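You operate a simulated robot arm through the tools that you are given. There is no shell and no other tool. Be economical: measure what you need, move in short steps, check, and stop when the job is done.

You run a simulated two-armed robot. Do the job below in one go: nothing can be reset, and whatever is moved stays where it is left.

Task
Pick up the green tube from the cooler lid top with one hand, pass it to the other hand and put it on the counter top.
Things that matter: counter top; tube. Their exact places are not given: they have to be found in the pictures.

The check looks at the end state, three seconds after you hand in, the way a careful person would. Anything else that was tipped, shoved, dropped, spilled or broken makes it a failure. Lids that push on must go on centred and level and be pressed home; caps that screw on are set level and turned clockwise until they are tight.

Robot
Two 7-joint arms with two-finger parallel grippers on one trunk, on a base that drives. Base frame: it is fixed to the floor where the robot stands at the start and does not move with it; the origin is under the middle of the robot, x ahead of it, y to its left, z up. Units: mm, degrees, N and s.
The left shoulder is at the start at [-92, 119, 825], the right one opposite. With the tool pointing down near the work surface each hand reaches from about 140 to 580 mm from the robot's upright axis, wherever it stands, measured 20 degrees to its own side. Places, roughly: counter top (49x19 cm) [180, -1100, 900]. Payload 3.43 kg a hand.
The TCP of each hand is the grasp point between the finger pads, 30 mm short of the fingertips. In the tool frame z runs along the fingers and y along their closing line. Largest opening 94 mm; finger width 28, thickness 10; the body of the gripper, 50 by 96 mm, starts 55 mm behind the TCP.
Orientation is told as [roll, pitch, yaw] about the base's x, y, z axes, in that order, counted from this pose: with the fingers straight down and closing along the base's y, the tool's x points along the base's -x, its y along +y and its z along -z.

Tools
- The arms move only by the tool send_rows. It takes "left_rows", "right_rows" or both (then of equal length, played together; a hand with none holds still); each is a list of rows, each a list of 2 entries, a list of its own where there are three numbers: the shift along the tool's x, y, z in mm, then the turn, a rotation vector about the tool's x, y, z in degrees. In form: [[[dx, dy, dz], [rx, ry, rz]], ...]. A call has 1 to 12 rows; each row is the pose to reach, as a shift and turn from the pose commanded when the call began, along the tool's axes at that moment. "left_gripper" and "right_gripper" are, for a hand that has rows, the gripper command, from -1 (shut) to 1 (fully open), values between in proportion, set as the call begins (left out, the last holds). Each row takes 0.2 s and may step no farther than 50 mm and 8.6 degrees from the row before; otherwise, or with a gripper value out of range, the whole call is refused. Where a pose cannot be reached the arm comes as near as it can. A force on the tool above 40 N (or 10 N above the force at the start of the call, whichever is more), or a blocked arm, ends the call early, and 0.2 s more pass. The fingers move at their own pace (about 153 mm/s each) and stop on an object; they squeeze with about 44 N. The grip force told is the motor's: it shows also when the fingers shut on nothing. Time passes only in rows, and 0.2 s behind the last, so rows that repeat a pose let the fingers close. The reply holds the time, the measured pose of the TCP, the force on the tool along the base axes, the opening and the grip force, in the units named above and with some noise, with the torque about the TCP (base axes, N m) and any sound that the robot's microphone picked up.
- Cameras (640 x 400 px; columns grow to the right, rows downward): "scene" is now at [4.6, -54.4, 1527.7]; the picture's right is [-0.76, -0.65, 0.00], its down [-0.52, 0.60, -0.60] and it looks along [0.39, -0.46, -0.80] (base axes); focal length 287 px, centre (320, 200). "left" rides on the left gripper at [76, -14, -102] in its tool frame; the picture's right is [0.18, 0.98, 0.00], its down [-0.75, 0.14, -0.64] and it looks along [-0.63, 0.12, 0.77] (tool axes); focal length 243 px, centre (320, 200). "right" rides on the right gripper at [76, 14, -102] in its tool frame; the picture's right is [-0.18, 0.98, 0.00], its down [-0.75, -0.14, -0.64] and it looks along [-0.63, -0.12, 0.77] (tool axes); focal length 243 px, centre (320, 200).
- camera(camera): a new picture of that camera. The clock stands still meanwhile.
- move_column(by): slides the trunk up (or, below 0, down) by that many mm; the arms and the scene camera ride with it, the base frame stays. It gives what a move gives, with no picture.
- roll_base(legs): drives the robot by 1 to 6 legs, each [ahead, left, turn to the left] in mm, mm and degrees, along the robot's own axes; the way and the turn of a leg run together, so that a leg with both is an arc; at most 1500 mm and 180 degrees a leg. The arms and the cameras ride along, it lands a little off, and it stops where it bumps. It gives what a move gives.
- pan_tilt(pan, tilt): turns the head with the scene camera to pan (to the left, within 143 degrees either way) and tilt (down, from -29 to 69), counted from straight ahead of the robot. It gives what a move gives.
- measure_at(camera, pixels): for up to 12 pixels [column, row] of the newest picture of that camera ("zoom" is the newest enlarged one), the place [x, y, z] in the base frame of the surface seen there, good to about 3 mm. The clock stands still meanwhile.
- inspect(camera, box): a new picture of the part [left, top, right, bottom] of that camera's present view, enlarged. The clock stands still meanwhile.
- job_done(): hands the job in; it is judged then, once.

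Work in short steps. Measure before you move; look again where a grasp or a placing could have gone wrong, and mend it. You have 80 turns and 62 pictures in all, those below and enlarged ones among them. Open the grippers and draw the arms clear of the work before you hand the job in, unless the task says otherwise; then end with one line.

The tools are called after ">>>" as a command line: name --argument value ..., lists and objects as JSON in quotes. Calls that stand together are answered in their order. send_rows: Moves the arms, as the interface text tells. Its arguments: {"type":"object","properties":{"left_rows":{"type":"array"},"left_gripper":{"type":"number"},"right_rows":{"type":"array"},"right_gripper":{"type":"number"}},"required":[]} The other tools are called the same way: move_column (by) slides the trunk up or down; roll_base (legs) drives the base; pan_tilt (pan, tilt) turns the head that bears the scene camera; camera (camera) takes a picture; measure_at (camera, pixels) gives the place of the surface under pixels of a picture; inspect (camera, box) takes an enlarged picture of a part of a camera's view; job_done () hands the job in.

At the start:

```text
time_s: 0.0
left_tcp_pos: [295.1, -25.0, 1190.9]
left_tool_rot: [0.0, 0.0, 0.0]
left_contact_force: [0.0, -0.1, -0.1]
left_ft_torque: [0.0, 0.01, 0.02]
left_opening: 94.2
left_grip_force: 0.0
right_tcp_pos: [203.4, -215.3, 1230.0]
right_tool_rot: [0.0, -0.1, -0.1]
right_contact_force: [-0.6, 0.7, -0.2]
right_ft_torque: [0.02, 0.0, -0.01]
right_opening: 94.0
right_grip_force: 0.1
trunk travel left (down, up): [-250.0, 85.0]
robot x, y, heading: [-1.0, 0.2, 0.2]
head pan, tilt: [-49.2, 52.9]
```

scene: 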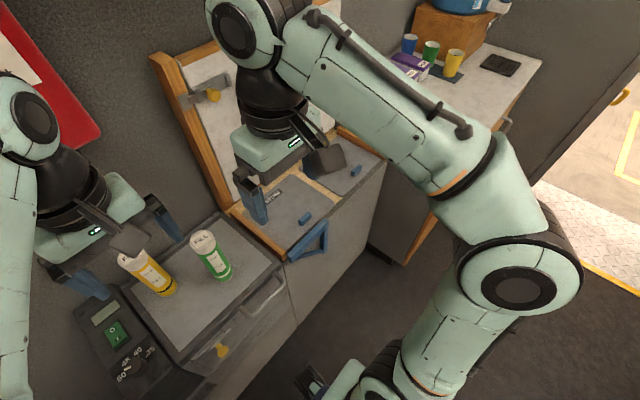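
right: 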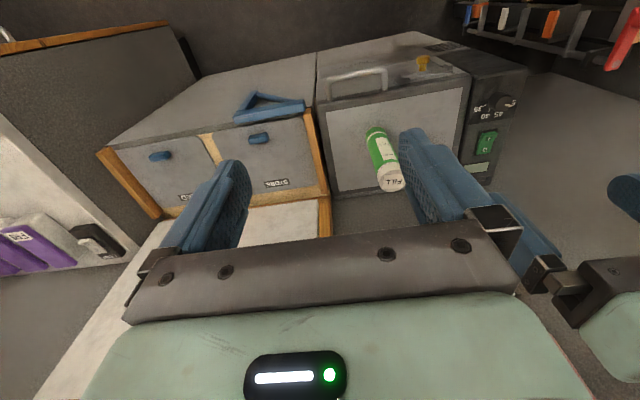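
left: 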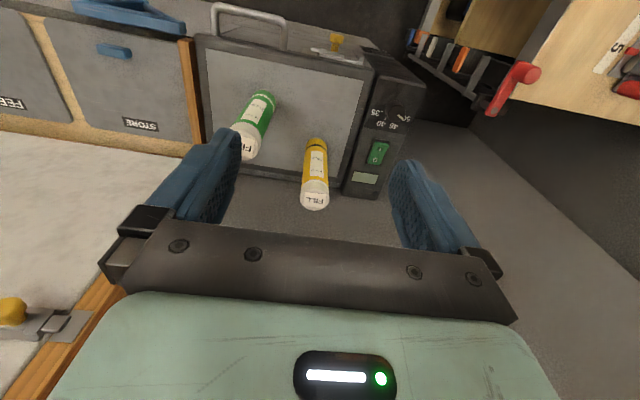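

The green tube stands at scene px (203,240) top to (220,278) base, beside a yellow one. The counter top looks to be the far surface around px (490,90). I measure these.

>>> measure_at --camera "scene" --pixels '[[203, 240], [212, 258], [222, 279], [200, 290], [133, 262], [160, 290], [250, 285], [190, 330], [480, 90], [500, 110], [453, 60], [430, 50]]'

>>> measure_at --camera "left" --pixels '[[247, 147], [258, 112], [264, 97], [315, 200], [316, 150], [225, 100], [280, 150], [340, 100], [250, 30], [335, 50]]'

>>> inspect --camera "scene" --box '[100, 200, 320, 340]'

>>> inspect --camera "scene" --box '[360, 0, 580, 140]'

```text
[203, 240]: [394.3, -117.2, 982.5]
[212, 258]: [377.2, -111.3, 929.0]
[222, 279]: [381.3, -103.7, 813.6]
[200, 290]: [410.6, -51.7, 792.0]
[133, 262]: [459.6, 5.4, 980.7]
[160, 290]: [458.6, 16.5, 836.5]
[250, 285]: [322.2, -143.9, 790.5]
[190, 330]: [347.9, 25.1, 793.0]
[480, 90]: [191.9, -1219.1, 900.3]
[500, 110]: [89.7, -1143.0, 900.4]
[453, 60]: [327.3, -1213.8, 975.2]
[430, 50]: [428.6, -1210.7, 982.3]
```

```text
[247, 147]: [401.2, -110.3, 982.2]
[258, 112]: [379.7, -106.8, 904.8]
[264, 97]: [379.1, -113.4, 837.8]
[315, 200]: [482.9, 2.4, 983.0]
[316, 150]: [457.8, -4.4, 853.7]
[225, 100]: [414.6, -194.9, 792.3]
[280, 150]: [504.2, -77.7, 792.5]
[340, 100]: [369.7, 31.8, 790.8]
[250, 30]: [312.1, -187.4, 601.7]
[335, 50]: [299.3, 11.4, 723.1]
```

```text
2.86 times, centred on (210, 270) of scene
```

zoom: 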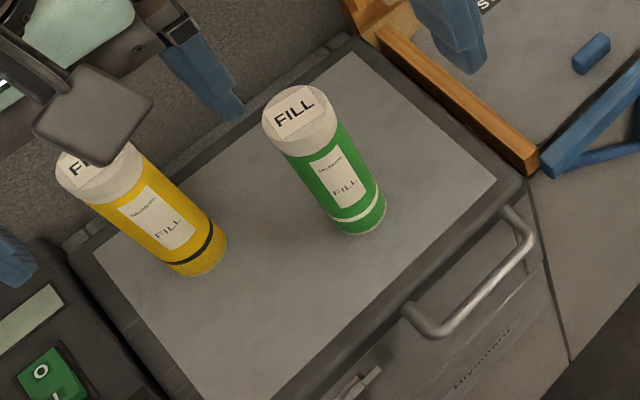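

```text
2.86 times, centred on (470, 70) of scene
```

zoom: 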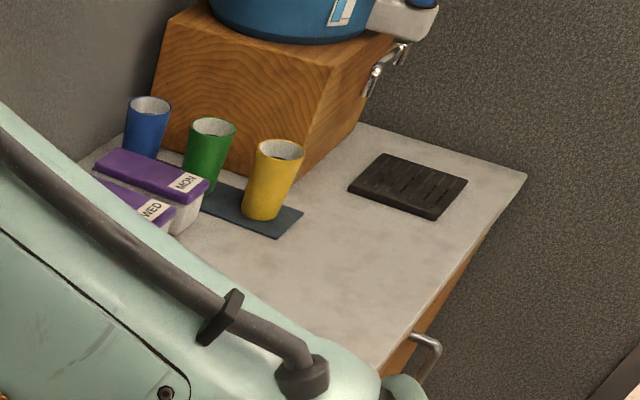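

The tube stands upright, about 190 mm tall, with its axis near (400,-113). I measure its diameter, the neighbouring organizer and the counter extents before planning the motion.

>>> measure_at --camera "scene" --pixels '[[196, 249], [213, 236], [205, 234], [204, 248], [282, 255], [300, 215], [355, 172], [325, 225], [270, 280], [235, 210], [200, 100], [310, 245]]'

>>> measure_at --camera "left" --pixels '[[236, 150], [256, 152], [248, 158], [252, 145], [302, 202], [328, 202], [240, 128], [272, 100], [205, 60], [120, 15], [320, 53], [340, 40]]'

>>> measure_at --camera "zoom" --pixels '[[385, 368], [525, 178], [360, 125], [240, 240], [350, 280], [310, 230], [350, 190], [435, 215], [270, 237], [330, 320]]'

```text
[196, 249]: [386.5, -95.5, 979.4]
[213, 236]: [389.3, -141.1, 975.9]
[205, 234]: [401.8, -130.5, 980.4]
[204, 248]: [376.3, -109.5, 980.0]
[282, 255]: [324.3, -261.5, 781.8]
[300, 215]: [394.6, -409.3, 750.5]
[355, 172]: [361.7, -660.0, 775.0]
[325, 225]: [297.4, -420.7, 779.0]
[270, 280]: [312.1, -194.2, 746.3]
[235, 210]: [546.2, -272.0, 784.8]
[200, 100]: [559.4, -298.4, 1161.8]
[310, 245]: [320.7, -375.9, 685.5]
```

```text
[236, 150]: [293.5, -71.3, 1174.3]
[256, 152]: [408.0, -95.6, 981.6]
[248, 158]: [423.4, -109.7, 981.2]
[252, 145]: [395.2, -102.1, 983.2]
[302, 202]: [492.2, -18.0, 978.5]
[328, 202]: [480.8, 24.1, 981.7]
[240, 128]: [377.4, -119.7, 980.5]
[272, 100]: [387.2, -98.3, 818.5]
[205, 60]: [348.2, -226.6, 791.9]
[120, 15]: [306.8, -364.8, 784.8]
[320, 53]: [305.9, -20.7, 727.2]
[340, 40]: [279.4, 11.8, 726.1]
```

```text
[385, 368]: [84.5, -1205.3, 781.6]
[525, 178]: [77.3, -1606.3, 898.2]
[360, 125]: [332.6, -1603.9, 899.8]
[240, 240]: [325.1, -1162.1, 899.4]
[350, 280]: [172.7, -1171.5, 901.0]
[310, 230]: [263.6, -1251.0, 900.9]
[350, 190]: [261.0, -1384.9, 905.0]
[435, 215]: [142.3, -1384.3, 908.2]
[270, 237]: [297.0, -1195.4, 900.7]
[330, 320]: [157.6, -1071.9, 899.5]
```

Tube axis is about (400,-115), Ø50, z 792–983. The counter's free patch is around (180,-1100,900), with its front edge at x≈78. Plan: the right hand takes the tube low and nearly horizontally, the left takes its cap from above, then I drive and place. First I clear the left arm to the left and swing the right hand to a pre-grasp.

>>> send_rows --left_rows '[[[0, 20, 0], [0, 0, 0]], [[0, 40, 0], [0, 0, 0]], [[0, 60, 0], [0, 0, 0]], [[0, 80, 0], [0, 0, 0]], [[0, 100, 0], [0, 0, 0]], [[0, 120, 0], [0, 0, 0]], [[0, 140, 0], [0, 0, 0]], [[0, 160, 0], [0, 0, 0]], [[0, 180, 0], [0, 0, 0]], [[0, 180, 0], [0, 0, 0]]]' --right_rows '[[[-7, 11, 30], [0, -7.8, 0]], [[-14, 22, 60], [0, -15.6, 0]], [[-22, 33, 90], [0, -23.4, 0]], [[-30, 44, 120], [0, -31.2, 0]], [[-37, 55, 150], [0, -39, 0]], [[-45, 66, 180], [0, -46.8, 0]], [[-52, 78, 210], [0, -54.6, 0]], [[-60, 89, 240], [0, -62.4, 0]], [[-67, 100, 270], [0, -70, 0]], [[-67, 100, 270], [0, -70, 0]]]' --left_gripper 1 --right_gripper 1

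>>> camera --camera "scene"

>>> camera --camera "right"

```text
time_s: 2.1
left_tcp_pos: [296.1, 154.9, 1190.4]
left_tool_rot: [-0.1, 0.0, 0.1]
left_contact_force: [-1.0, -0.2, 0.6]
left_ft_torque: [0.06, -0.01, 0.03]
left_opening: 93.8
left_grip_force: 0.0
right_tcp_pos: [297.7, 3.8, 1026.6]
right_tool_rot: [39.4, -66.1, -21.3]
right_contact_force: [0.1, 0.6, -0.3]
right_ft_torque: [-0.02, 0.04, -0.03]
right_opening: 94.1
right_grip_force: 0.1
right hand out of reach, approached as far as the arm can: row 7, 8, 9, 10
trunk travel left (down, up): [-250.0, 85.0]
robot x, y, heading: [1.5, 1.6, 0.2]
head pan, tilt: [-49.2, 52.9]
stopped in row 10 (right hand): the arm was blocked; the commanded pose is now the measured one
```

```text
56 pictures are left
```

scene: 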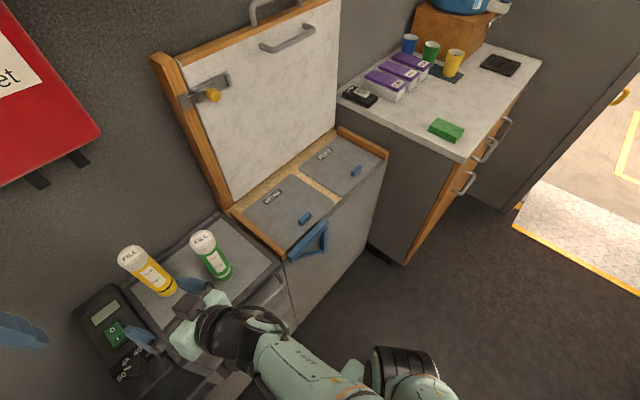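

```text
55 pictures are left
```

right: 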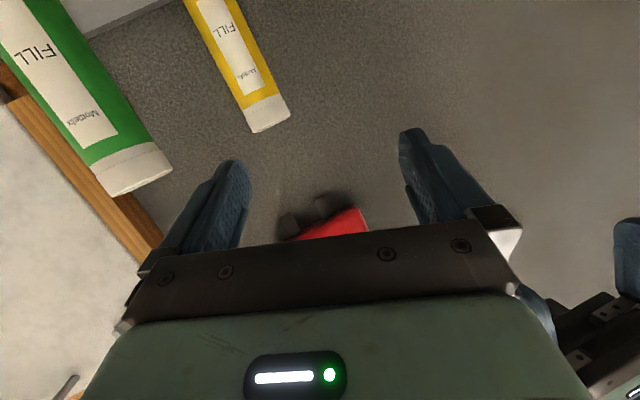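

The right arm could not fold that far so close to the body: it ended yawed left and rolled, touching nothing. I back the base 150 mm to give it room, and will approach with a 20° leftward yaw, which the arm seems to prefer.

>>> roll_base --legs '[[-150, 0, 0]]'

```text
time_s: 3.4
left_tcp_pos: [148.0, 154.2, 1189.2]
left_tool_rot: [-0.1, -0.2, 0.2]
left_contact_force: [-0.6, 0.3, 0.2]
left_ft_torque: [0.0, 0.01, -0.02]
left_opening: 94.1
left_grip_force: 0.1
right_tcp_pos: [148.1, 3.7, 1025.9]
right_tool_rot: [39.3, -66.2, -21.3]
right_contact_force: [0.2, -1.0, -0.2]
right_ft_torque: [-0.03, -0.01, -0.05]
right_opening: 93.7
right_grip_force: 0.0
trunk travel left (down, up): [-250.0, 85.0]
robot x, y, heading: [-146.9, -0.1, -0.0]
head pan, tilt: [-49.2, 52.9]
```

Now I move the right hand to the pre-grasp about 115 mm behind the tube, near (296,-154,929), and level the closing line (tool z turn −15.7°).

>>> send_rows --right_rows '[[[1.6, -35, 18], [0, 0, -2.6]], [[3.2, -70, 36], [0, 0, -5.2]], [[4.8, -105, 54], [0, 0, -7.8]], [[6.4, -140, 72], [0, 0, -10.4]], [[8, -175, 91], [0, 0, -13]], [[9.8, -210.5, 109.1], [0, 0, -15.7]], [[9.8, -210.5, 109.1], [0, 0, -15.7]]]'

>>> camera --camera "scene"

>>> camera --camera "right"

```text
time_s: 5.0
left_tcp_pos: [148.6, 155.2, 1190.5]
left_tool_rot: [-0.2, 0.0, 0.2]
left_contact_force: [0.3, 0.6, 1.0]
left_ft_torque: [-0.03, -0.03, 0.0]
left_opening: 94.1
left_grip_force: 0.0
right_tcp_pos: [297.7, -155.4, 927.5]
right_tool_rot: [-0.2, -71.9, 20.8]
right_contact_force: [-0.5, -0.4, -0.4]
right_ft_torque: [-0.01, 0.01, 0.01]
right_opening: 94.1
right_grip_force: 0.0
trunk travel left (down, up): [-250.0, 85.0]
robot x, y, heading: [-151.4, -2.0, -0.1]
head pan, tilt: [-49.2, 52.9]
```

```text
54 pictures are left
```

scene: 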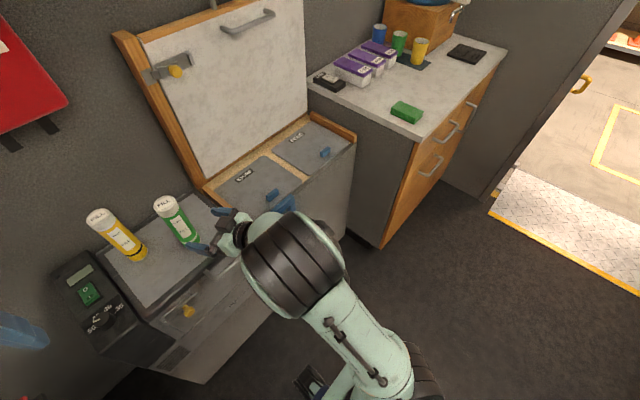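

```text
53 pictures are left
```

right: 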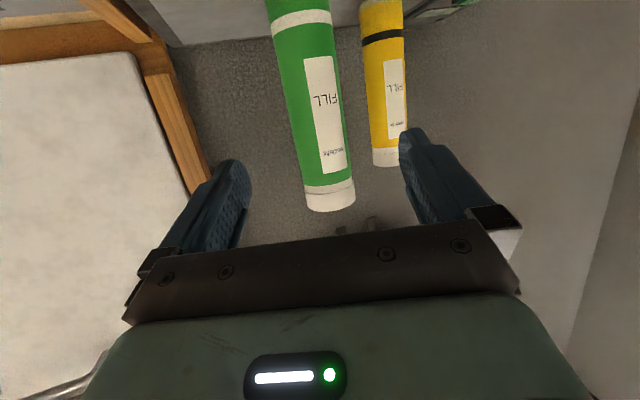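

Aligned as planned. I recheck the tube's location from the right camera before closing in.

>>> measure_at --camera "right" --pixels '[[325, 130], [300, 130], [345, 130], [320, 190], [305, 60], [385, 100]]'

```text
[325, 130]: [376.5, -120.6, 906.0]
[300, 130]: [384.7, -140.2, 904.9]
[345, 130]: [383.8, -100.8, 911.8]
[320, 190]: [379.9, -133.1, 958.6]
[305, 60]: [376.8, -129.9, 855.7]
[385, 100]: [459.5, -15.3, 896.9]
```

Tube axis ≈ (401,-118). A pure 114 mm advance along the tool puts the pads on it. I do that, then close.

>>> send_rows --right_rows '[[[0, 0, 29], [0, 0, 0]], [[0, 0, 58], [0, 0, 0]], [[0, 0, 86], [0, 0, 0]], [[0, 0, 114], [0, 0, 0]], [[0, 0, 114], [0, 0, 0]]]'

>>> camera --camera "right"

```text
time_s: 6.2
left_tcp_pos: [147.9, 154.1, 1190.1]
left_tool_rot: [-0.1, 0.0, 0.1]
left_contact_force: [0.1, -0.4, 0.2]
left_ft_torque: [0.01, 0.0, -0.02]
left_opening: 94.0
left_grip_force: 0.0
right_tcp_pos: [401.1, -114.4, 892.6]
right_tool_rot: [-0.1, -71.7, 20.6]
right_contact_force: [-0.4, 0.1, -0.6]
right_ft_torque: [-0.01, -0.01, -0.01]
right_opening: 94.2
right_grip_force: 0.1
trunk travel left (down, up): [-250.0, 85.0]
robot x, y, heading: [-147.2, 0.9, 0.1]
head pan, tilt: [-49.2, 52.9]
```

```text
52 pictures are left
```

right: 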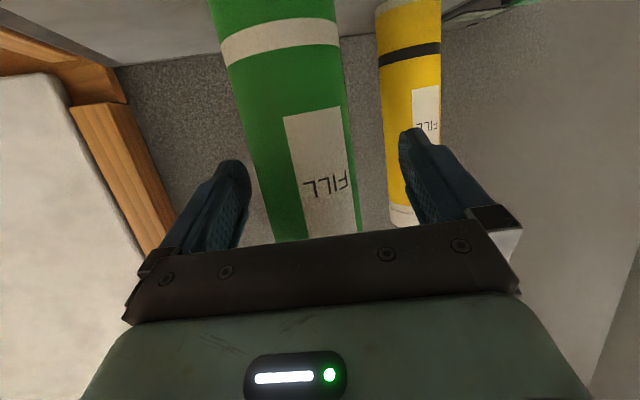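

The tube sits between the fingers, slightly to the right-finger side; I shift 3 mm and close.

>>> send_rows --right_rows '[[[0, -3, 0], [0, 0, 0]], [[0, -3, 0], [0, 0, 0]]]'

>>> send_rows --right_rows '[[[0, 0, 0], [0, 0, 0]], [[0, 0, 0], [0, 0, 0]], [[0, 0, 0], [0, 0, 0]]]' --right_gripper -1

```text
time_s: 6.8
left_tcp_pos: [147.4, 153.9, 1190.7]
left_tool_rot: [-0.2, 0.0, 0.1]
left_contact_force: [0.2, -0.3, -0.3]
left_ft_torque: [0.0, -0.03, -0.01]
left_opening: 93.9
left_grip_force: 0.1
right_tcp_pos: [401.3, -117.4, 893.0]
right_tool_rot: [0.0, -71.7, 20.6]
right_contact_force: [0.1, -0.5, -0.9]
right_ft_torque: [0.0, 0.01, 0.05]
right_opening: 94.0
right_grip_force: 0.1
trunk travel left (down, up): [-250.0, 85.0]
robot x, y, heading: [-147.9, 0.7, -0.1]
head pan, tilt: [-49.2, 52.9]
```

```text
time_s: 7.6
left_tcp_pos: [148.2, 153.9, 1190.5]
left_tool_rot: [-0.1, 0.1, 0.1]
left_contact_force: [-0.2, -0.3, 1.0]
left_ft_torque: [0.01, 0.01, 0.01]
left_opening: 93.8
left_grip_force: 0.0
right_tcp_pos: [401.8, -118.9, 894.0]
right_tool_rot: [-0.1, -71.9, 20.7]
right_contact_force: [1.2, -1.7, 1.6]
right_ft_torque: [0.01, -0.09, -0.01]
right_opening: 51.4
right_grip_force: 43.9
trunk travel left (down, up): [-250.0, 85.0]
robot x, y, heading: [-148.8, 0.4, -0.0]
head pan, tilt: [-49.2, 52.9]
```

Grip is firm (51 mm, 44 N). I lift 130 mm straight up.

>>> send_rows --right_rows '[[[-28.5, 0, -9.4], [0, 0, 0]], [[-57, 0, -18.7], [0, 0, 0]], [[-90, 0, -29.6], [0, 0, 0]], [[-123.5, 0, -40.6], [0, 0, 0]], [[-123.5, 0, -40.6], [0, 0, 0]]]'

>>> camera --camera "scene"

```text
time_s: 8.8
left_tcp_pos: [148.1, 154.6, 1188.8]
left_tool_rot: [-0.1, 0.0, 0.1]
left_contact_force: [0.0, 0.1, -0.3]
left_ft_torque: [-0.01, 0.0, -0.02]
left_opening: 93.9
left_grip_force: 0.1
right_tcp_pos: [401.5, -116.9, 1024.2]
right_tool_rot: [-0.1, -71.7, 20.7]
right_contact_force: [-0.6, 0.1, -2.2]
right_ft_torque: [0.02, -0.03, -0.01]
right_opening: 51.4
right_grip_force: 44.2
trunk travel left (down, up): [-250.0, 85.0]
robot x, y, heading: [-146.9, -0.3, -0.1]
head pan, tilt: [-49.2, 52.9]
```

```text
51 pictures are left
```

scene: 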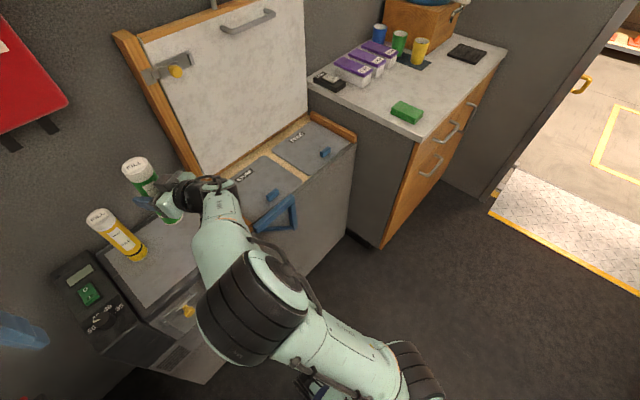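

The tube is lifted clear. I bring it back to about (311,-87) where the left hand can reach from above.

>>> send_rows --right_rows '[[[7.7, 20, -23.3], [0, 0, 0]], [[15.4, 40, -46.6], [0, 0, 0]], [[23.1, 59.9, -69.9], [0, 0, 0]], [[23.1, 59.9, -69.9], [0, 0, 0]]]'

>>> pan_tilt --pan -10 --tilt 50

>>> camera --camera "scene"

```text
time_s: 9.8
left_tcp_pos: [149.4, 154.7, 1189.1]
left_tool_rot: [-0.1, 0.0, 0.1]
left_contact_force: [0.1, 0.5, 0.7]
left_ft_torque: [-0.01, -0.01, -0.01]
left_opening: 94.0
left_grip_force: 0.1
right_tcp_pos: [313.8, -86.8, 1026.1]
right_tool_rot: [0.0, -71.7, 20.5]
right_contact_force: [0.3, -1.6, -3.2]
right_ft_torque: [0.01, -0.01, -0.03]
right_opening: 51.5
right_grip_force: 43.4
trunk travel left (down, up): [-250.0, 85.0]
robot x, y, heading: [-148.3, -2.4, 0.1]
head pan, tilt: [-49.2, 52.9]
```

```text
time_s: 10.9
left_tcp_pos: [148.0, 153.7, 1189.6]
left_tool_rot: [-0.1, -0.1, 0.1]
left_contact_force: [-0.5, -0.5, 0.6]
left_ft_torque: [0.0, 0.02, -0.01]
left_opening: 93.8
left_grip_force: 0.0
right_tcp_pos: [312.9, -88.6, 1024.7]
right_tool_rot: [-0.2, -71.8, 20.7]
right_contact_force: [0.6, 0.6, -2.9]
right_ft_torque: [0.01, 0.02, 0.04]
right_opening: 51.5
right_grip_force: 44.0
trunk travel left (down, up): [-250.0, 85.0]
robot x, y, heading: [-146.7, 1.5, -0.2]
head pan, tilt: [-10.0, 50.0]
```

```text
50 pictures are left
```

scene: 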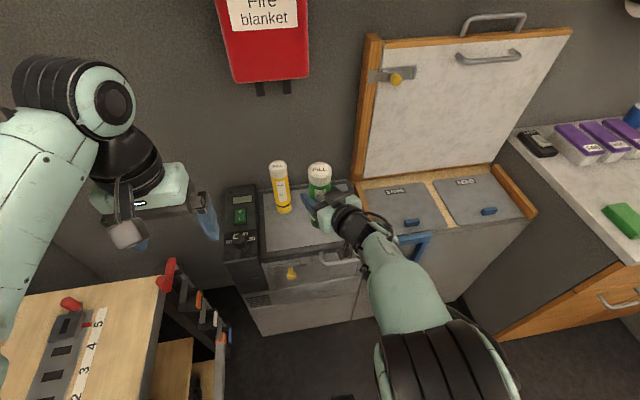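

The tube is upright in the right hand at scene px (319,170). I measure its top.

>>> measure_at --camera "scene" --pixels '[[319, 168], [309, 168], [330, 168], [319, 164], [319, 174], [320, 185]]'

>>> inspect --camera "scene" --box '[260, 140, 400, 240]'

```text
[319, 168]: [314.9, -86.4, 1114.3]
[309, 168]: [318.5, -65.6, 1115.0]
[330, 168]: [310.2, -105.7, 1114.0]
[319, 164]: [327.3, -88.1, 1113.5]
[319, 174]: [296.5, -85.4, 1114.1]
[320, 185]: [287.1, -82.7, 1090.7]
```

```text
4.00 times, centred on (330, 190) of scene
```

zoom: 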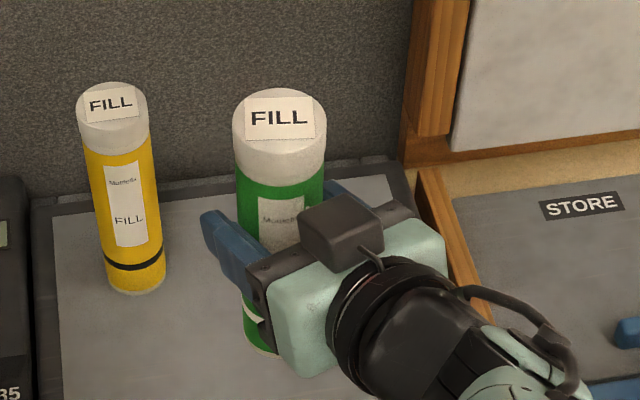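

A box sits on top of the right gripper; I measure its position for clearance with the left hand coming from above.

>>> measure_at --camera "zoom" --pixels '[[340, 205], [325, 230], [355, 225], [340, 265], [230, 230], [360, 190]]'

```text
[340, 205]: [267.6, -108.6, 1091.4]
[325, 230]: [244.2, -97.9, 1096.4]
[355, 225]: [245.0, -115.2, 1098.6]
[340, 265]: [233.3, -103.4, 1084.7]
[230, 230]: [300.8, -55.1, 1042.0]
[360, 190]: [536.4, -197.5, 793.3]
```

Box top is at z≈1098, x≤268, clear of the left fingers (x 299–327). I move the left hand over the tube at z≈1198.

>>> send_rows --left_rows '[[[-23.5, -34.4, -4], [0, 0, 0]], [[-47, -69, -8], [0, 0, 0]], [[-71, -103, -8], [0, 0, 0]], [[-94, -138, -8], [0, 0, 0]], [[-118, -172, -8], [0, 0, 0]], [[-141, -206, -8], [0, 0, 0]], [[-165, -241, -8], [0, 0, 0]], [[-165, -241, -8], [0, 0, 0]]]' --left_gripper 1

>>> camera --camera "left"

>>> camera --camera "scene"

```text
time_s: 12.7
left_tcp_pos: [220.4, -60.1, 1145.4]
left_tool_rot: [-0.1, -0.2, 0.1]
left_contact_force: [0.7, -0.2, -0.4]
left_ft_torque: [0.06, 0.03, 0.01]
left_opening: 93.8
left_grip_force: 0.1
left hand out of reach, approached as far as the arm can: row 3, 4, 5, 6, 7, 8
right_tcp_pos: [313.2, -88.5, 1025.3]
right_tool_rot: [0.2, -71.8, 20.5]
right_contact_force: [0.2, 0.0, -2.5]
right_ft_torque: [0.06, -0.03, 0.05]
right_opening: 51.6
right_grip_force: 43.9
trunk travel left (down, up): [-250.0, 85.0]
robot x, y, heading: [-149.4, -0.0, 0.2]
head pan, tilt: [-10.0, 50.0]
```

```text
48 pictures are left
```

left: 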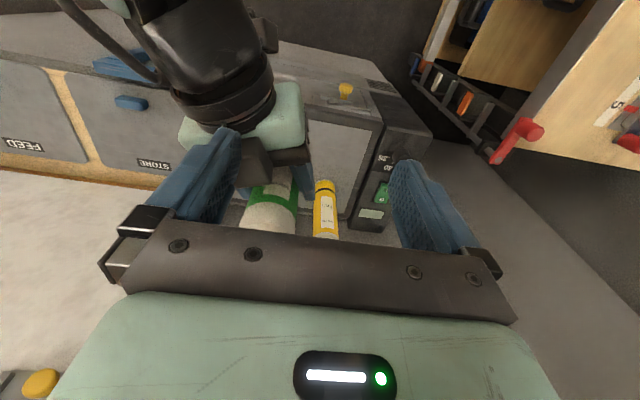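

```text
47 pictures are left
```

scene: 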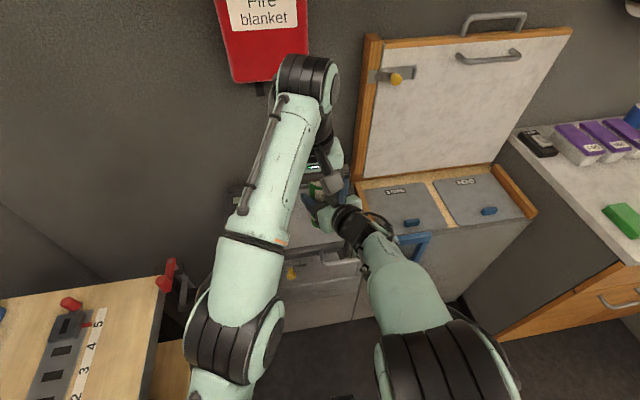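

The left hand ran out of reach that high. I raise the trunk 80 mm (shoulders up) and will then lower the right hand by the same amount so the left can reach the cap.

>>> move_column --by 80

```text
time_s: 13.9
left_tcp_pos: [221.3, -57.3, 1224.7]
left_tool_rot: [-0.1, 0.0, 0.2]
left_contact_force: [-0.2, -0.5, -0.4]
left_ft_torque: [0.01, -0.04, 0.01]
left_opening: 93.9
left_grip_force: 0.1
right_tcp_pos: [308.9, -88.8, 1103.8]
right_tool_rot: [-0.1, -71.8, 20.6]
right_contact_force: [-0.1, 0.1, -2.6]
right_ft_torque: [0.03, -0.02, 0.01]
right_opening: 51.5
right_grip_force: 43.8
trunk travel left (down, up): [-330.0, 5.0]
robot x, y, heading: [-147.3, -1.7, 0.1]
head pan, tilt: [-10.0, 50.0]
```

Next, right hand lowers 90 mm and shifts left to about (290,-44,1014).

>>> send_rows --right_rows '[[[28.7, 0, 9.4], [0, 0, 0]], [[57, 16, 18], [0, 0, 0]], [[86.1, 48.8, 26.4], [0, 0, 0]], [[86.1, 48.8, 26.4], [0, 0, 0]]]'

>>> send_rows --left_rows '[[[0, 0, 0], [0, 0, 0]]]'

```text
time_s: 14.9
left_tcp_pos: [223.2, -57.4, 1225.4]
left_tool_rot: [0.0, 0.0, 0.1]
left_contact_force: [0.4, -0.3, 0.7]
left_ft_torque: [0.02, 0.01, 0.0]
left_opening: 93.9
left_grip_force: 0.1
right_tcp_pos: [291.7, -44.7, 1014.6]
right_tool_rot: [0.1, -71.9, 20.5]
right_contact_force: [0.3, -0.6, -2.3]
right_ft_torque: [-0.01, -0.01, 0.02]
right_opening: 51.4
right_grip_force: 44.0
trunk travel left (down, up): [-330.0, 5.0]
robot x, y, heading: [-149.8, -0.9, -0.5]
head pan, tilt: [-10.0, 50.0]
```

```text
time_s: 15.3
left_tcp_pos: [223.0, -56.9, 1225.2]
left_tool_rot: [-0.1, 0.0, 0.0]
left_contact_force: [-0.9, -0.3, -0.3]
left_ft_torque: [0.03, 0.0, -0.02]
left_opening: 93.9
left_grip_force: 0.0
right_tcp_pos: [292.7, -43.5, 1013.9]
right_tool_rot: [-0.1, -71.8, 20.6]
right_contact_force: [0.6, -0.1, -2.4]
right_ft_torque: [0.03, 0.0, 0.01]
right_opening: 51.1
right_grip_force: 44.0
trunk travel left (down, up): [-330.0, 5.0]
robot x, y, heading: [-149.8, -1.5, 0.1]
head pan, tilt: [-10.0, 50.0]
```

Tube is now at (292,-44), top ≈1103. Left hand goes over it at z 1175.

>>> send_rows --left_rows '[[[0, 0, 40], [0, 0, 0]], [[-35, 7, 50], [0, 0, 0]], [[-69, 14, 50], [0, 0, 0]], [[-69, 14, 50], [0, 0, 0]]]'

>>> camera --camera "left"

>>> camera --camera "scene"

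```text
time_s: 16.3
left_tcp_pos: [292.8, -42.3, 1173.7]
left_tool_rot: [-0.2, -0.1, 0.1]
left_contact_force: [0.4, 0.1, 0.3]
left_ft_torque: [0.0, -0.02, 0.04]
left_opening: 94.1
left_grip_force: 0.1
right_tcp_pos: [291.9, -44.9, 1014.3]
right_tool_rot: [-0.1, -71.8, 20.7]
right_contact_force: [-0.3, 0.3, -2.9]
right_ft_torque: [-0.05, -0.01, 0.02]
right_opening: 51.5
right_grip_force: 44.0
trunk travel left (down, up): [-330.0, 5.0]
robot x, y, heading: [-148.7, -2.2, -0.1]
head pan, tilt: [-10.0, 50.0]
```

```text
46 pictures are left
```

left: 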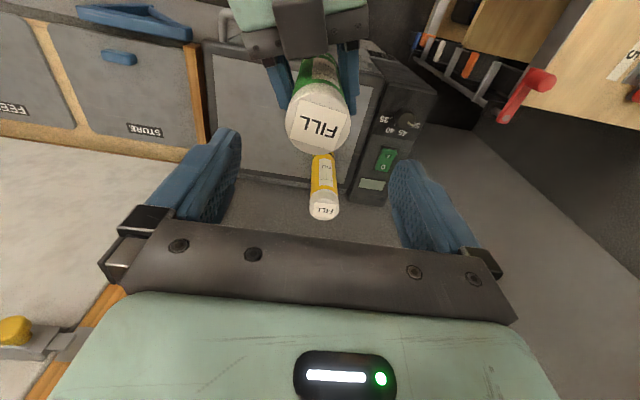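

```text
45 pictures are left
```

scene: 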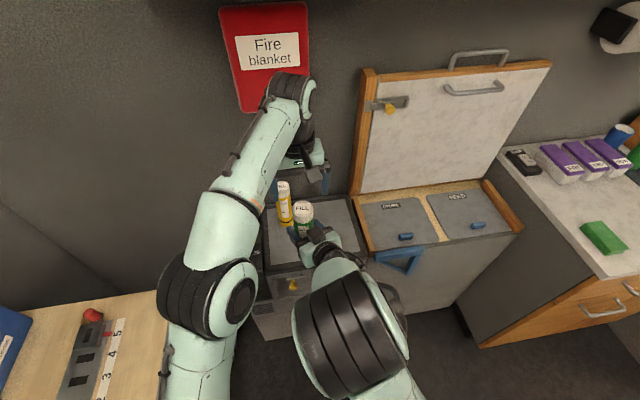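

The left hand is above the tube, whose top is at left px (319,121). I measure the top's edges.

>>> measure_at --camera "left" --pixels '[[320, 120], [290, 122], [349, 120], [319, 147], [319, 95], [317, 65], [302, 20]]'

```text
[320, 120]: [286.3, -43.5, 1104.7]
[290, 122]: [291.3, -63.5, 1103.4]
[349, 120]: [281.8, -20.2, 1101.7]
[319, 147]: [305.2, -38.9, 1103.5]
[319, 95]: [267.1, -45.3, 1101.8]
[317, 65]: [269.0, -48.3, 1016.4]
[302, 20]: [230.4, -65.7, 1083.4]
```

Center ≈ (289,-42), top 1103. Left descends 94 mm to TCP z≈1080, leaving ~15 mm over the right fingers.

>>> send_rows --left_rows '[[[3, 0, 24], [0, 0, 0]], [[3, 0, 48], [0, 0, 0]], [[3, 0, 72], [0, 0, 0]], [[3, 0, 94], [0, 0, 0]], [[3, 0, 94], [0, 0, 0]]]'

>>> camera --camera "left"

```text
time_s: 17.5
left_tcp_pos: [286.9, -42.8, 1080.6]
left_tool_rot: [-0.1, 0.0, 0.0]
left_contact_force: [-0.1, 0.1, -0.1]
left_ft_torque: [0.02, 0.02, 0.0]
left_opening: 93.9
left_grip_force: 0.1
right_tcp_pos: [292.0, -44.4, 1014.0]
right_tool_rot: [0.0, -71.9, 20.7]
right_contact_force: [-0.6, 0.7, -2.0]
right_ft_torque: [-0.02, -0.01, 0.04]
right_opening: 51.2
right_grip_force: 43.8
trunk travel left (down, up): [-330.0, 5.0]
robot x, y, heading: [-146.6, -0.6, 0.0]
head pan, tilt: [-10.0, 50.0]
```

```text
44 pictures are left
```

left: 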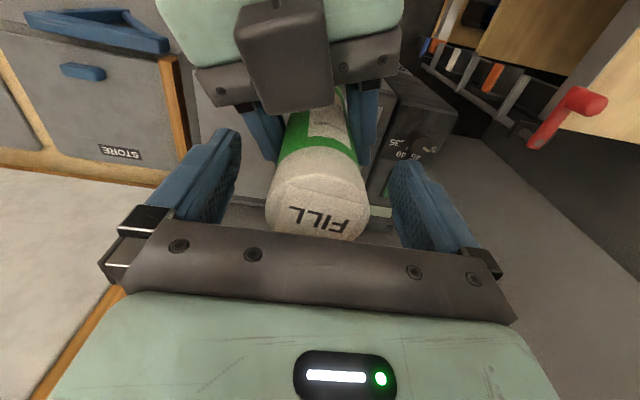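

Cap is between the left fingers, no contact. I close the left gripper.

>>> send_rows --left_rows '[[[0, 0, 0], [0, 0, 0]], [[0, 0, 0], [0, 0, 0]], [[0, 0, 0], [0, 0, 0]]]' --left_gripper -1

```text
time_s: 18.3
left_tcp_pos: [288.2, -44.7, 1081.9]
left_tool_rot: [-0.1, 0.0, 0.0]
left_contact_force: [1.3, -2.1, -0.2]
left_ft_torque: [0.02, -0.08, -0.12]
left_opening: 49.7
left_grip_force: 44.1
right_tcp_pos: [291.6, -43.8, 1013.5]
right_tool_rot: [-0.1, -71.8, 20.9]
right_contact_force: [-1.6, 3.2, -2.3]
right_ft_torque: [-0.2, -0.04, 0.11]
right_opening: 51.2
right_grip_force: 44.3
trunk travel left (down, up): [-330.0, 5.0]
robot x, y, heading: [-146.5, 0.1, 0.2]
head pan, tilt: [-10.0, 50.0]
```

Left holds the cap (49.7 mm, 44 N). I open the right gripper and let it settle.

>>> send_rows --right_rows '[[[0, 0, 0], [0, 0, 0]], [[0, 0, 0], [0, 0, 0]], [[0, 0, 0], [0, 0, 0]]]' --right_gripper 1

```text
time_s: 19.1
left_tcp_pos: [288.1, -43.3, 1081.6]
left_tool_rot: [-0.2, 0.0, 0.0]
left_contact_force: [-0.5, 0.5, 1.0]
left_ft_torque: [-0.01, 0.0, -0.01]
left_opening: 49.9
left_grip_force: 43.4
right_tcp_pos: [293.2, -42.0, 1014.4]
right_tool_rot: [-0.2, -71.8, 20.5]
right_contact_force: [0.6, -0.3, 0.6]
right_ft_torque: [-0.03, -0.04, -0.02]
right_opening: 94.0
right_grip_force: 0.0
trunk travel left (down, up): [-330.0, 5.0]
robot x, y, heading: [-149.3, -0.0, 0.3]
head pan, tilt: [-10.0, 50.0]
```

The left hand holds it alone. I withdraw the right hand level, straight back, then off to the right.

>>> send_rows --right_rows '[[[10.6, 0, -32.2], [0, 0, 0]], [[21.2, 0, -64.4], [0, 0, 0]], [[31.8, 0, -96.6], [0, 0, 0]], [[36, -40, -98], [0, 0, 0]], [[40, -80, -100], [0, 0, 0]], [[40, -80, -100], [0, 0, 0]]]'

>>> camera --camera "scene"

>>> camera --camera "right"

```text
time_s: 20.5
left_tcp_pos: [287.0, -42.9, 1080.5]
left_tool_rot: [-0.1, 0.0, 0.0]
left_contact_force: [0.3, 0.0, 0.5]
left_ft_torque: [0.02, 0.0, 0.03]
left_opening: 49.3
left_grip_force: 43.4
right_tcp_pos: [248.2, -166.5, 1007.7]
right_tool_rot: [-0.1, -71.8, 20.8]
right_contact_force: [0.0, 0.3, 0.9]
right_ft_torque: [0.01, -0.04, -0.01]
right_opening: 94.0
right_grip_force: 0.1
right hand out of reach, approached as far as the arm can: row 2, 3, 4, 5, 6
trunk travel left (down, up): [-330.0, 5.0]
robot x, y, heading: [-147.1, -1.7, -0.2]
head pan, tilt: [-10.0, 50.0]
```

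```text
43 pictures are left
```

scene: 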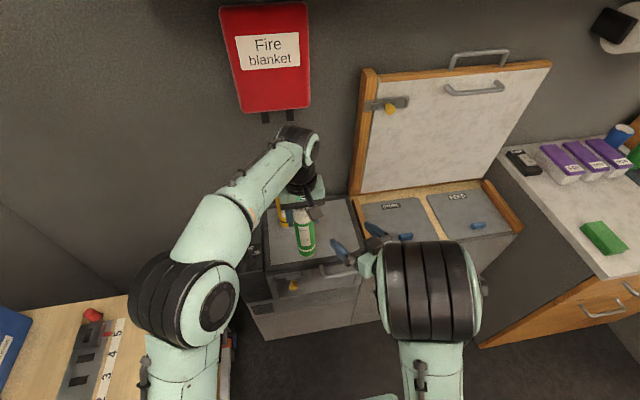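

```text
42 pictures are left
```

right: 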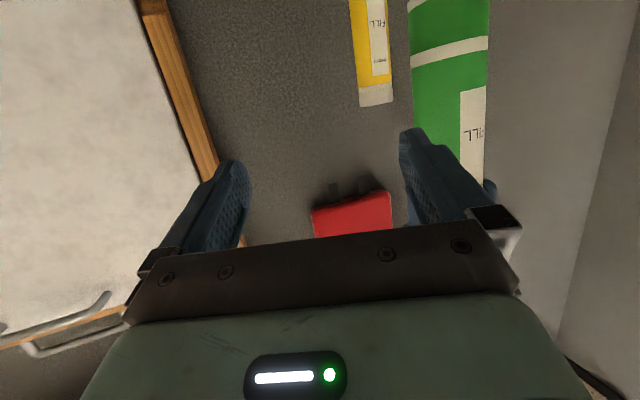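

The tube hangs upright in the left hand and the right is free. I tuck the right hand: swing it back to pointing down, up and away to the right.

>>> send_rows --right_rows '[[[-14.3, -3.8, -24.8], [0, 8, 0]], [[-28.6, -7.7, -49.6], [0, 16, 0]], [[-42.9, -11.5, -74.3], [0, 24, 0]], [[-57.2, -15.3, -99], [0, 32, 0]], [[-71.6, -19.2, -124], [0, 40, 0]], [[-85.9, -23, -149], [0, 48, 0]], [[-100, -26.8, -173], [0, 56, 0]], [[-114, -30.7, -198], [0, 64, 0]], [[-128.8, -34.5, -223], [0, 71.8, 0]], [[-128.8, -34.5, -223], [0, 71.8, 0]]]'

>>> pan_tilt --pan -75 --tilt 40

>>> camera --camera "scene"

```text
time_s: 22.7
left_tcp_pos: [287.3, -43.7, 1081.0]
left_tool_rot: [-0.1, 0.0, 0.1]
left_contact_force: [-0.3, -0.4, -0.1]
left_ft_torque: [-0.01, 0.02, 0.03]
left_opening: 49.4
left_grip_force: 43.5
right_tcp_pos: [101.4, -261.1, 1199.9]
right_tool_rot: [0.0, 0.0, 20.5]
right_contact_force: [0.2, 0.4, 0.4]
right_ft_torque: [0.03, -0.01, -0.01]
right_opening: 93.8
right_grip_force: 0.1
trunk travel left (down, up): [-330.0, 5.0]
robot x, y, heading: [-149.7, -0.0, -0.0]
head pan, tilt: [-10.0, 50.0]
```

```text
time_s: 24.0
left_tcp_pos: [288.4, -43.2, 1080.3]
left_tool_rot: [-0.1, 0.0, 0.1]
left_contact_force: [-0.5, -0.4, 0.1]
left_ft_torque: [0.01, 0.02, 0.01]
left_opening: 49.1
left_grip_force: 44.4
right_tcp_pos: [101.6, -259.9, 1200.4]
right_tool_rot: [0.0, 0.1, 20.6]
right_contact_force: [-0.1, -0.3, 0.1]
right_ft_torque: [0.0, -0.01, -0.01]
right_opening: 94.2
right_grip_force: 0.1
trunk travel left (down, up): [-330.0, 5.0]
robot x, y, heading: [-148.8, -0.4, 0.1]
head pan, tilt: [-75.0, 40.0]
```

```text
41 pictures are left
```

scene: 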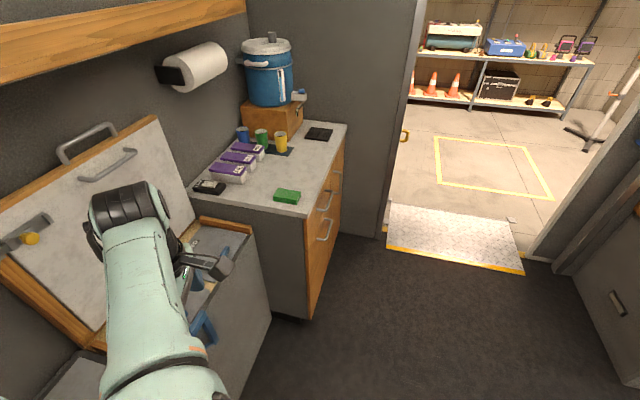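

The aisle floor beside the counter is visible. I measure the counter's contents, its near edge, and the width of the aisle.

>>> measure_at --camera "scene" --pixels '[[287, 196], [240, 170], [207, 186], [300, 170], [316, 150], [190, 196], [300, 210], [283, 150], [350, 280], [500, 330], [600, 300], [380, 390]]'

>>> inspect --camera "scene" --box '[170, 110, 370, 230]'

```text
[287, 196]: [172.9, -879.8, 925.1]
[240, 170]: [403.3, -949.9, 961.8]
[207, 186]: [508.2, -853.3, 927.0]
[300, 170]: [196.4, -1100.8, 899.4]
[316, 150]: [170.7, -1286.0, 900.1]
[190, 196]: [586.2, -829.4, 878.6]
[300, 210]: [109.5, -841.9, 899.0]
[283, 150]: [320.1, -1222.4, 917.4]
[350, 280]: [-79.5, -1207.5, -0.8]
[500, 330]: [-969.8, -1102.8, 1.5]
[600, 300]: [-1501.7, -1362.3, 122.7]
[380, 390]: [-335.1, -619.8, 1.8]
```

```text
3.20 times, centred on (270, 170) of scene
```

zoom: 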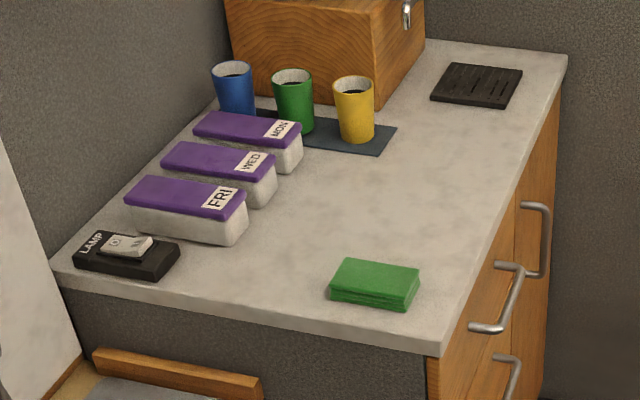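

Free spot chosen: (190,-1110), clear of the green sponge (173,-880) and the mat (x≳260). First I lift the tube 90 mm so its base (~z 1003) clears everything, then drive back and right.

>>> send_rows --left_rows '[[[0, 0, -30], [0, 0, 0]], [[0, 0, -60], [0, 0, 0]], [[0, 0, -90], [0, 0, 0]], [[0, 0, -90], [0, 0, 0]]]'

>>> roll_base --legs '[[-270, -200, 0], [0, -867, 0]]'

>>> pan_tilt --pan -5 --tilt 50

>>> camera --camera "scene"

```text
time_s: 25.0
left_tcp_pos: [286.2, -42.7, 1171.8]
left_tool_rot: [-0.1, -0.1, 0.1]
left_contact_force: [0.1, 0.3, -2.9]
left_ft_torque: [-0.03, 0.03, 0.0]
left_opening: 49.2
left_grip_force: 44.2
right_tcp_pos: [101.2, -260.4, 1200.0]
right_tool_rot: [0.0, 0.0, 20.7]
right_contact_force: [-0.1, 0.6, -0.9]
right_ft_torque: [0.0, -0.03, -0.03]
right_opening: 94.1
right_grip_force: 0.1
trunk travel left (down, up): [-330.0, 5.0]
robot x, y, heading: [-149.9, -0.9, -0.0]
head pan, tilt: [-75.0, 40.0]
```

```text
time_s: 35.1
left_tcp_pos: [28.0, -1121.8, 1171.5]
left_tool_rot: [0.0, 0.0, 0.8]
left_contact_force: [-0.2, 0.0, -3.2]
left_ft_torque: [0.01, 0.01, -0.01]
left_opening: 49.2
left_grip_force: 44.0
right_tcp_pos: [-155.3, -1341.8, 1199.2]
right_tool_rot: [0.0, 0.0, 21.2]
right_contact_force: [-0.3, 0.6, -0.9]
right_ft_torque: [0.03, 0.02, 0.0]
right_opening: 93.9
right_grip_force: 0.0
trunk travel left (down, up): [-330.0, 5.0]
robot x, y, heading: [-405.9, -1082.7, 0.6]
head pan, tilt: [-75.0, 40.0]
```

```text
time_s: 36.5
left_tcp_pos: [27.1, -1122.6, 1171.9]
left_tool_rot: [-0.1, 0.0, 0.7]
left_contact_force: [0.6, 0.4, -2.9]
left_ft_torque: [-0.01, 0.0, 0.0]
left_opening: 49.0
left_grip_force: 44.6
right_tcp_pos: [-156.5, -1342.4, 1200.5]
right_tool_rot: [0.1, 0.0, 21.2]
right_contact_force: [0.7, 0.0, 0.2]
right_ft_torque: [0.04, 0.02, 0.0]
right_opening: 93.9
right_grip_force: 0.1
trunk travel left (down, up): [-330.0, 5.0]
robot x, y, heading: [-407.5, -1085.6, 0.8]
head pan, tilt: [-5.0, 50.0]
```

```text
39 pictures are left
```

scene: 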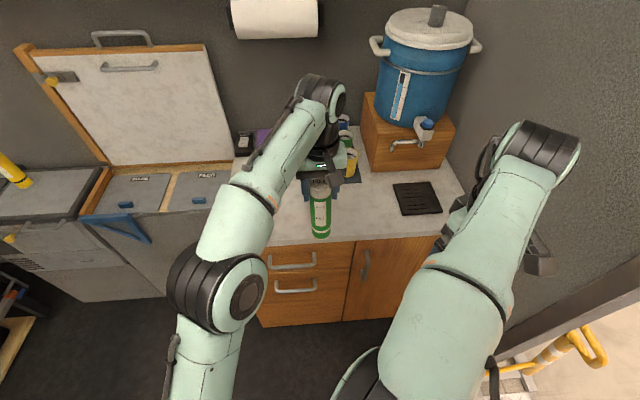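

Arrived; tube still held. I drive 155 mm ahead so the tube is over about (182,-1120).

>>> roll_base --legs '[[155, 0, 0]]'

>>> camera --camera "scene"

>>> camera --camera "left"

```text
time_s: 37.9
left_tcp_pos: [176.9, -1120.4, 1172.2]
left_tool_rot: [-0.1, 0.0, 0.7]
left_contact_force: [-1.4, -0.4, -3.5]
left_ft_torque: [0.02, -0.01, 0.0]
left_opening: 48.9
left_grip_force: 43.8
right_tcp_pos: [-7.4, -1340.5, 1200.1]
right_tool_rot: [0.0, 0.0, 21.1]
right_contact_force: [-0.6, 0.4, 0.0]
right_ft_torque: [0.03, 0.01, -0.01]
right_opening: 94.0
right_grip_force: 0.1
trunk travel left (down, up): [-330.0, 5.0]
robot x, y, heading: [-259.7, -1078.8, 0.5]
head pan, tilt: [-5.0, 50.0]
```

```text
38 pictures are left
```

scene: 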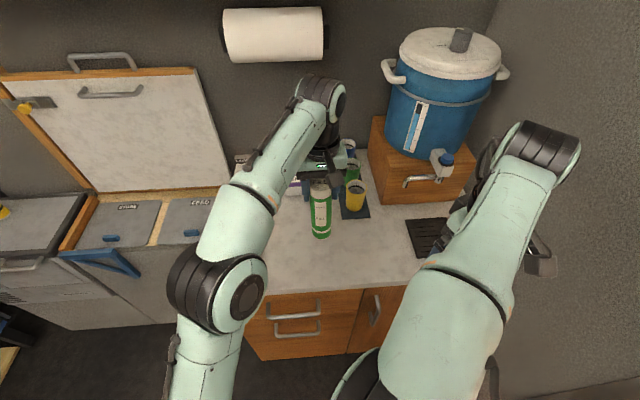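

```text
37 pictures are left
```

left: 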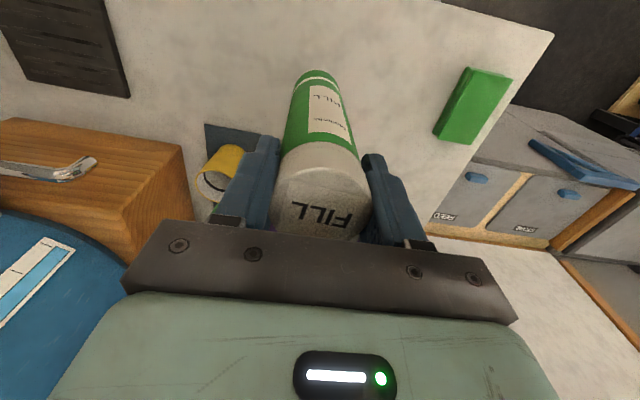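

Tube is over clear counter. I check its base height and the surface below.

>>> measure_at --camera "left" --pixels '[[318, 84], [316, 76], [316, 62], [200, 140], [280, 60], [230, 175], [250, 128]]'

>>> measure_at --camera "scene" --pixels '[[320, 234], [321, 226], [320, 185], [320, 245], [355, 200], [345, 215]]'

```text
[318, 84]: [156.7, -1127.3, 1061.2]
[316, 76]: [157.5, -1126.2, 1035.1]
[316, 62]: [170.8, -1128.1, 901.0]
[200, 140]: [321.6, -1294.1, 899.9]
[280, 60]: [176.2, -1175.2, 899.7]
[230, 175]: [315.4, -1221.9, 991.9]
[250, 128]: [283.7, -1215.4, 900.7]
```

```text
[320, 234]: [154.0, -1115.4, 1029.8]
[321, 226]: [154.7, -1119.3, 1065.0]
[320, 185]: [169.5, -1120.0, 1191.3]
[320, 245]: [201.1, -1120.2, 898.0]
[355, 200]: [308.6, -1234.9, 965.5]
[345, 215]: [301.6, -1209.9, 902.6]
```

Base is at z ≈1004, so ~104 mm to go. I descend 92 mm, then creep.

>>> send_rows --left_rows '[[[0, 0, 25], [0, 0, 0]], [[0, 0, 50], [0, 0, 0]], [[0, 0, 75], [0, 0, 0]], [[0, 0, 92], [0, 0, 0]], [[0, 0, 92], [0, 0, 0]]]'

>>> send_rows --left_rows '[[[0, 0, 3], [0, 0, 0]], [[0, 0, 6], [0, 0, 0]], [[0, 0, 8], [0, 0, 0]], [[0, 0, 10], [0, 0, 0]], [[0, 0, 11], [0, 0, 0]]]'

>>> camera --camera "scene"

```text
time_s: 39.1
left_tcp_pos: [177.2, -1119.8, 1077.8]
left_tool_rot: [-0.2, 0.0, 0.6]
left_contact_force: [-0.7, 0.0, -2.2]
left_ft_torque: [-0.03, 0.01, 0.01]
left_opening: 48.8
left_grip_force: 44.1
right_tcp_pos: [-5.5, -1339.9, 1200.4]
right_tool_rot: [0.0, -0.1, 21.1]
right_contact_force: [1.0, 0.6, -0.6]
right_ft_torque: [0.0, 0.0, 0.01]
right_opening: 93.9
right_grip_force: 0.0
trunk travel left (down, up): [-330.0, 5.0]
robot x, y, heading: [-255.8, -1082.4, 0.4]
head pan, tilt: [-5.0, 50.0]
```

```text
time_s: 40.3
left_tcp_pos: [177.8, -1120.1, 1071.1]
left_tool_rot: [-0.3, -0.2, 0.7]
left_contact_force: [-2.4, 2.1, 16.4]
left_ft_torque: [0.57, 0.44, 0.0]
left_opening: 49.1
left_grip_force: 44.0
right_tcp_pos: [-6.7, -1340.3, 1200.7]
right_tool_rot: [-0.1, 0.0, 21.1]
right_contact_force: [-0.2, -0.7, -0.5]
right_ft_torque: [-0.01, -0.01, 0.03]
right_opening: 93.9
right_grip_force: 0.0
trunk travel left (down, up): [-330.0, 5.0]
robot x, y, heading: [-260.4, -1083.9, 0.7]
head pan, tilt: [-5.0, 50.0]
```

```text
36 pictures are left
```

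scene: 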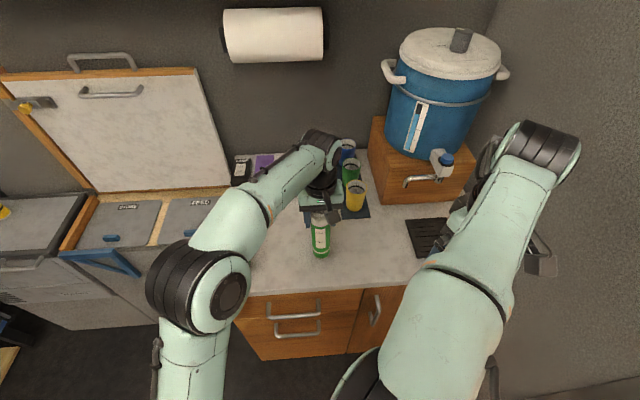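

The base touches the counter (16 N). I relax 3 mm, checking force, before opening.

>>> send_rows --left_rows '[[[0, 0, -3], [0, 0, 0]], [[0, 0, -3], [0, 0, 0]]]'

>>> inspect --camera "scene" --box '[260, 180, 400, 280]'

```text
time_s: 40.9
left_tcp_pos: [176.7, -1121.2, 1070.3]
left_tool_rot: [0.0, 0.0, 0.6]
left_contact_force: [2.0, 1.6, 2.8]
left_ft_torque: [0.25, -0.21, -0.01]
left_opening: 48.9
left_grip_force: 44.0
right_tcp_pos: [-6.6, -1341.7, 1201.6]
right_tool_rot: [0.0, 0.0, 21.1]
right_contact_force: [0.4, 0.0, 0.1]
right_ft_torque: [0.03, -0.01, 0.01]
right_opening: 93.8
right_grip_force: 0.2
trunk travel left (down, up): [-330.0, 5.0]
robot x, y, heading: [-259.3, -1086.1, 0.5]
head pan, tilt: [-5.0, 50.0]
```

```text
4.00 times, centred on (330, 230) of scene
```

zoom: 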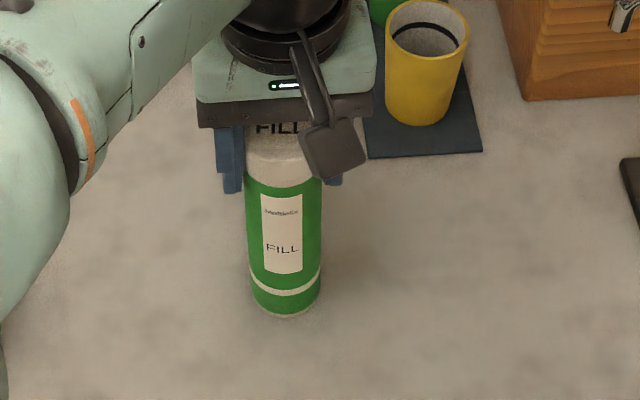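

The tube stands upright on the counter with ~3–5 N load. I open the left gripper.

>>> send_rows --left_rows '[[[0, 0, 0], [0, 0, 0]], [[0, 0, 0], [0, 0, 0]], [[0, 0, 0], [0, 0, 0]]]' --left_gripper 1

>>> camera --camera "left"

```text
time_s: 41.7
left_tcp_pos: [176.5, -1121.3, 1071.5]
left_tool_rot: [-0.1, 0.0, 0.6]
left_contact_force: [-0.1, 0.2, -0.1]
left_ft_torque: [-0.03, -0.02, 0.01]
left_opening: 93.9
left_grip_force: 0.0
right_tcp_pos: [-6.4, -1341.0, 1200.7]
right_tool_rot: [0.0, 0.0, 21.0]
right_contact_force: [0.2, -0.4, 0.2]
right_ft_torque: [0.01, -0.03, -0.02]
right_opening: 94.0
right_grip_force: 0.2
trunk travel left (down, up): [-330.0, 5.0]
robot x, y, heading: [-258.9, -1081.7, 0.5]
head pan, tilt: [-5.0, 50.0]
```

```text
34 pictures are left
```

left: 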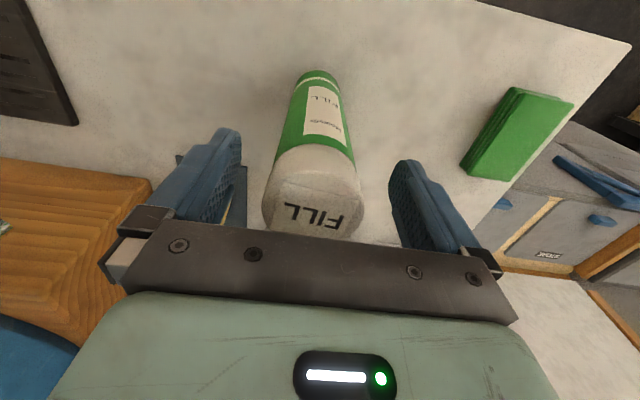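

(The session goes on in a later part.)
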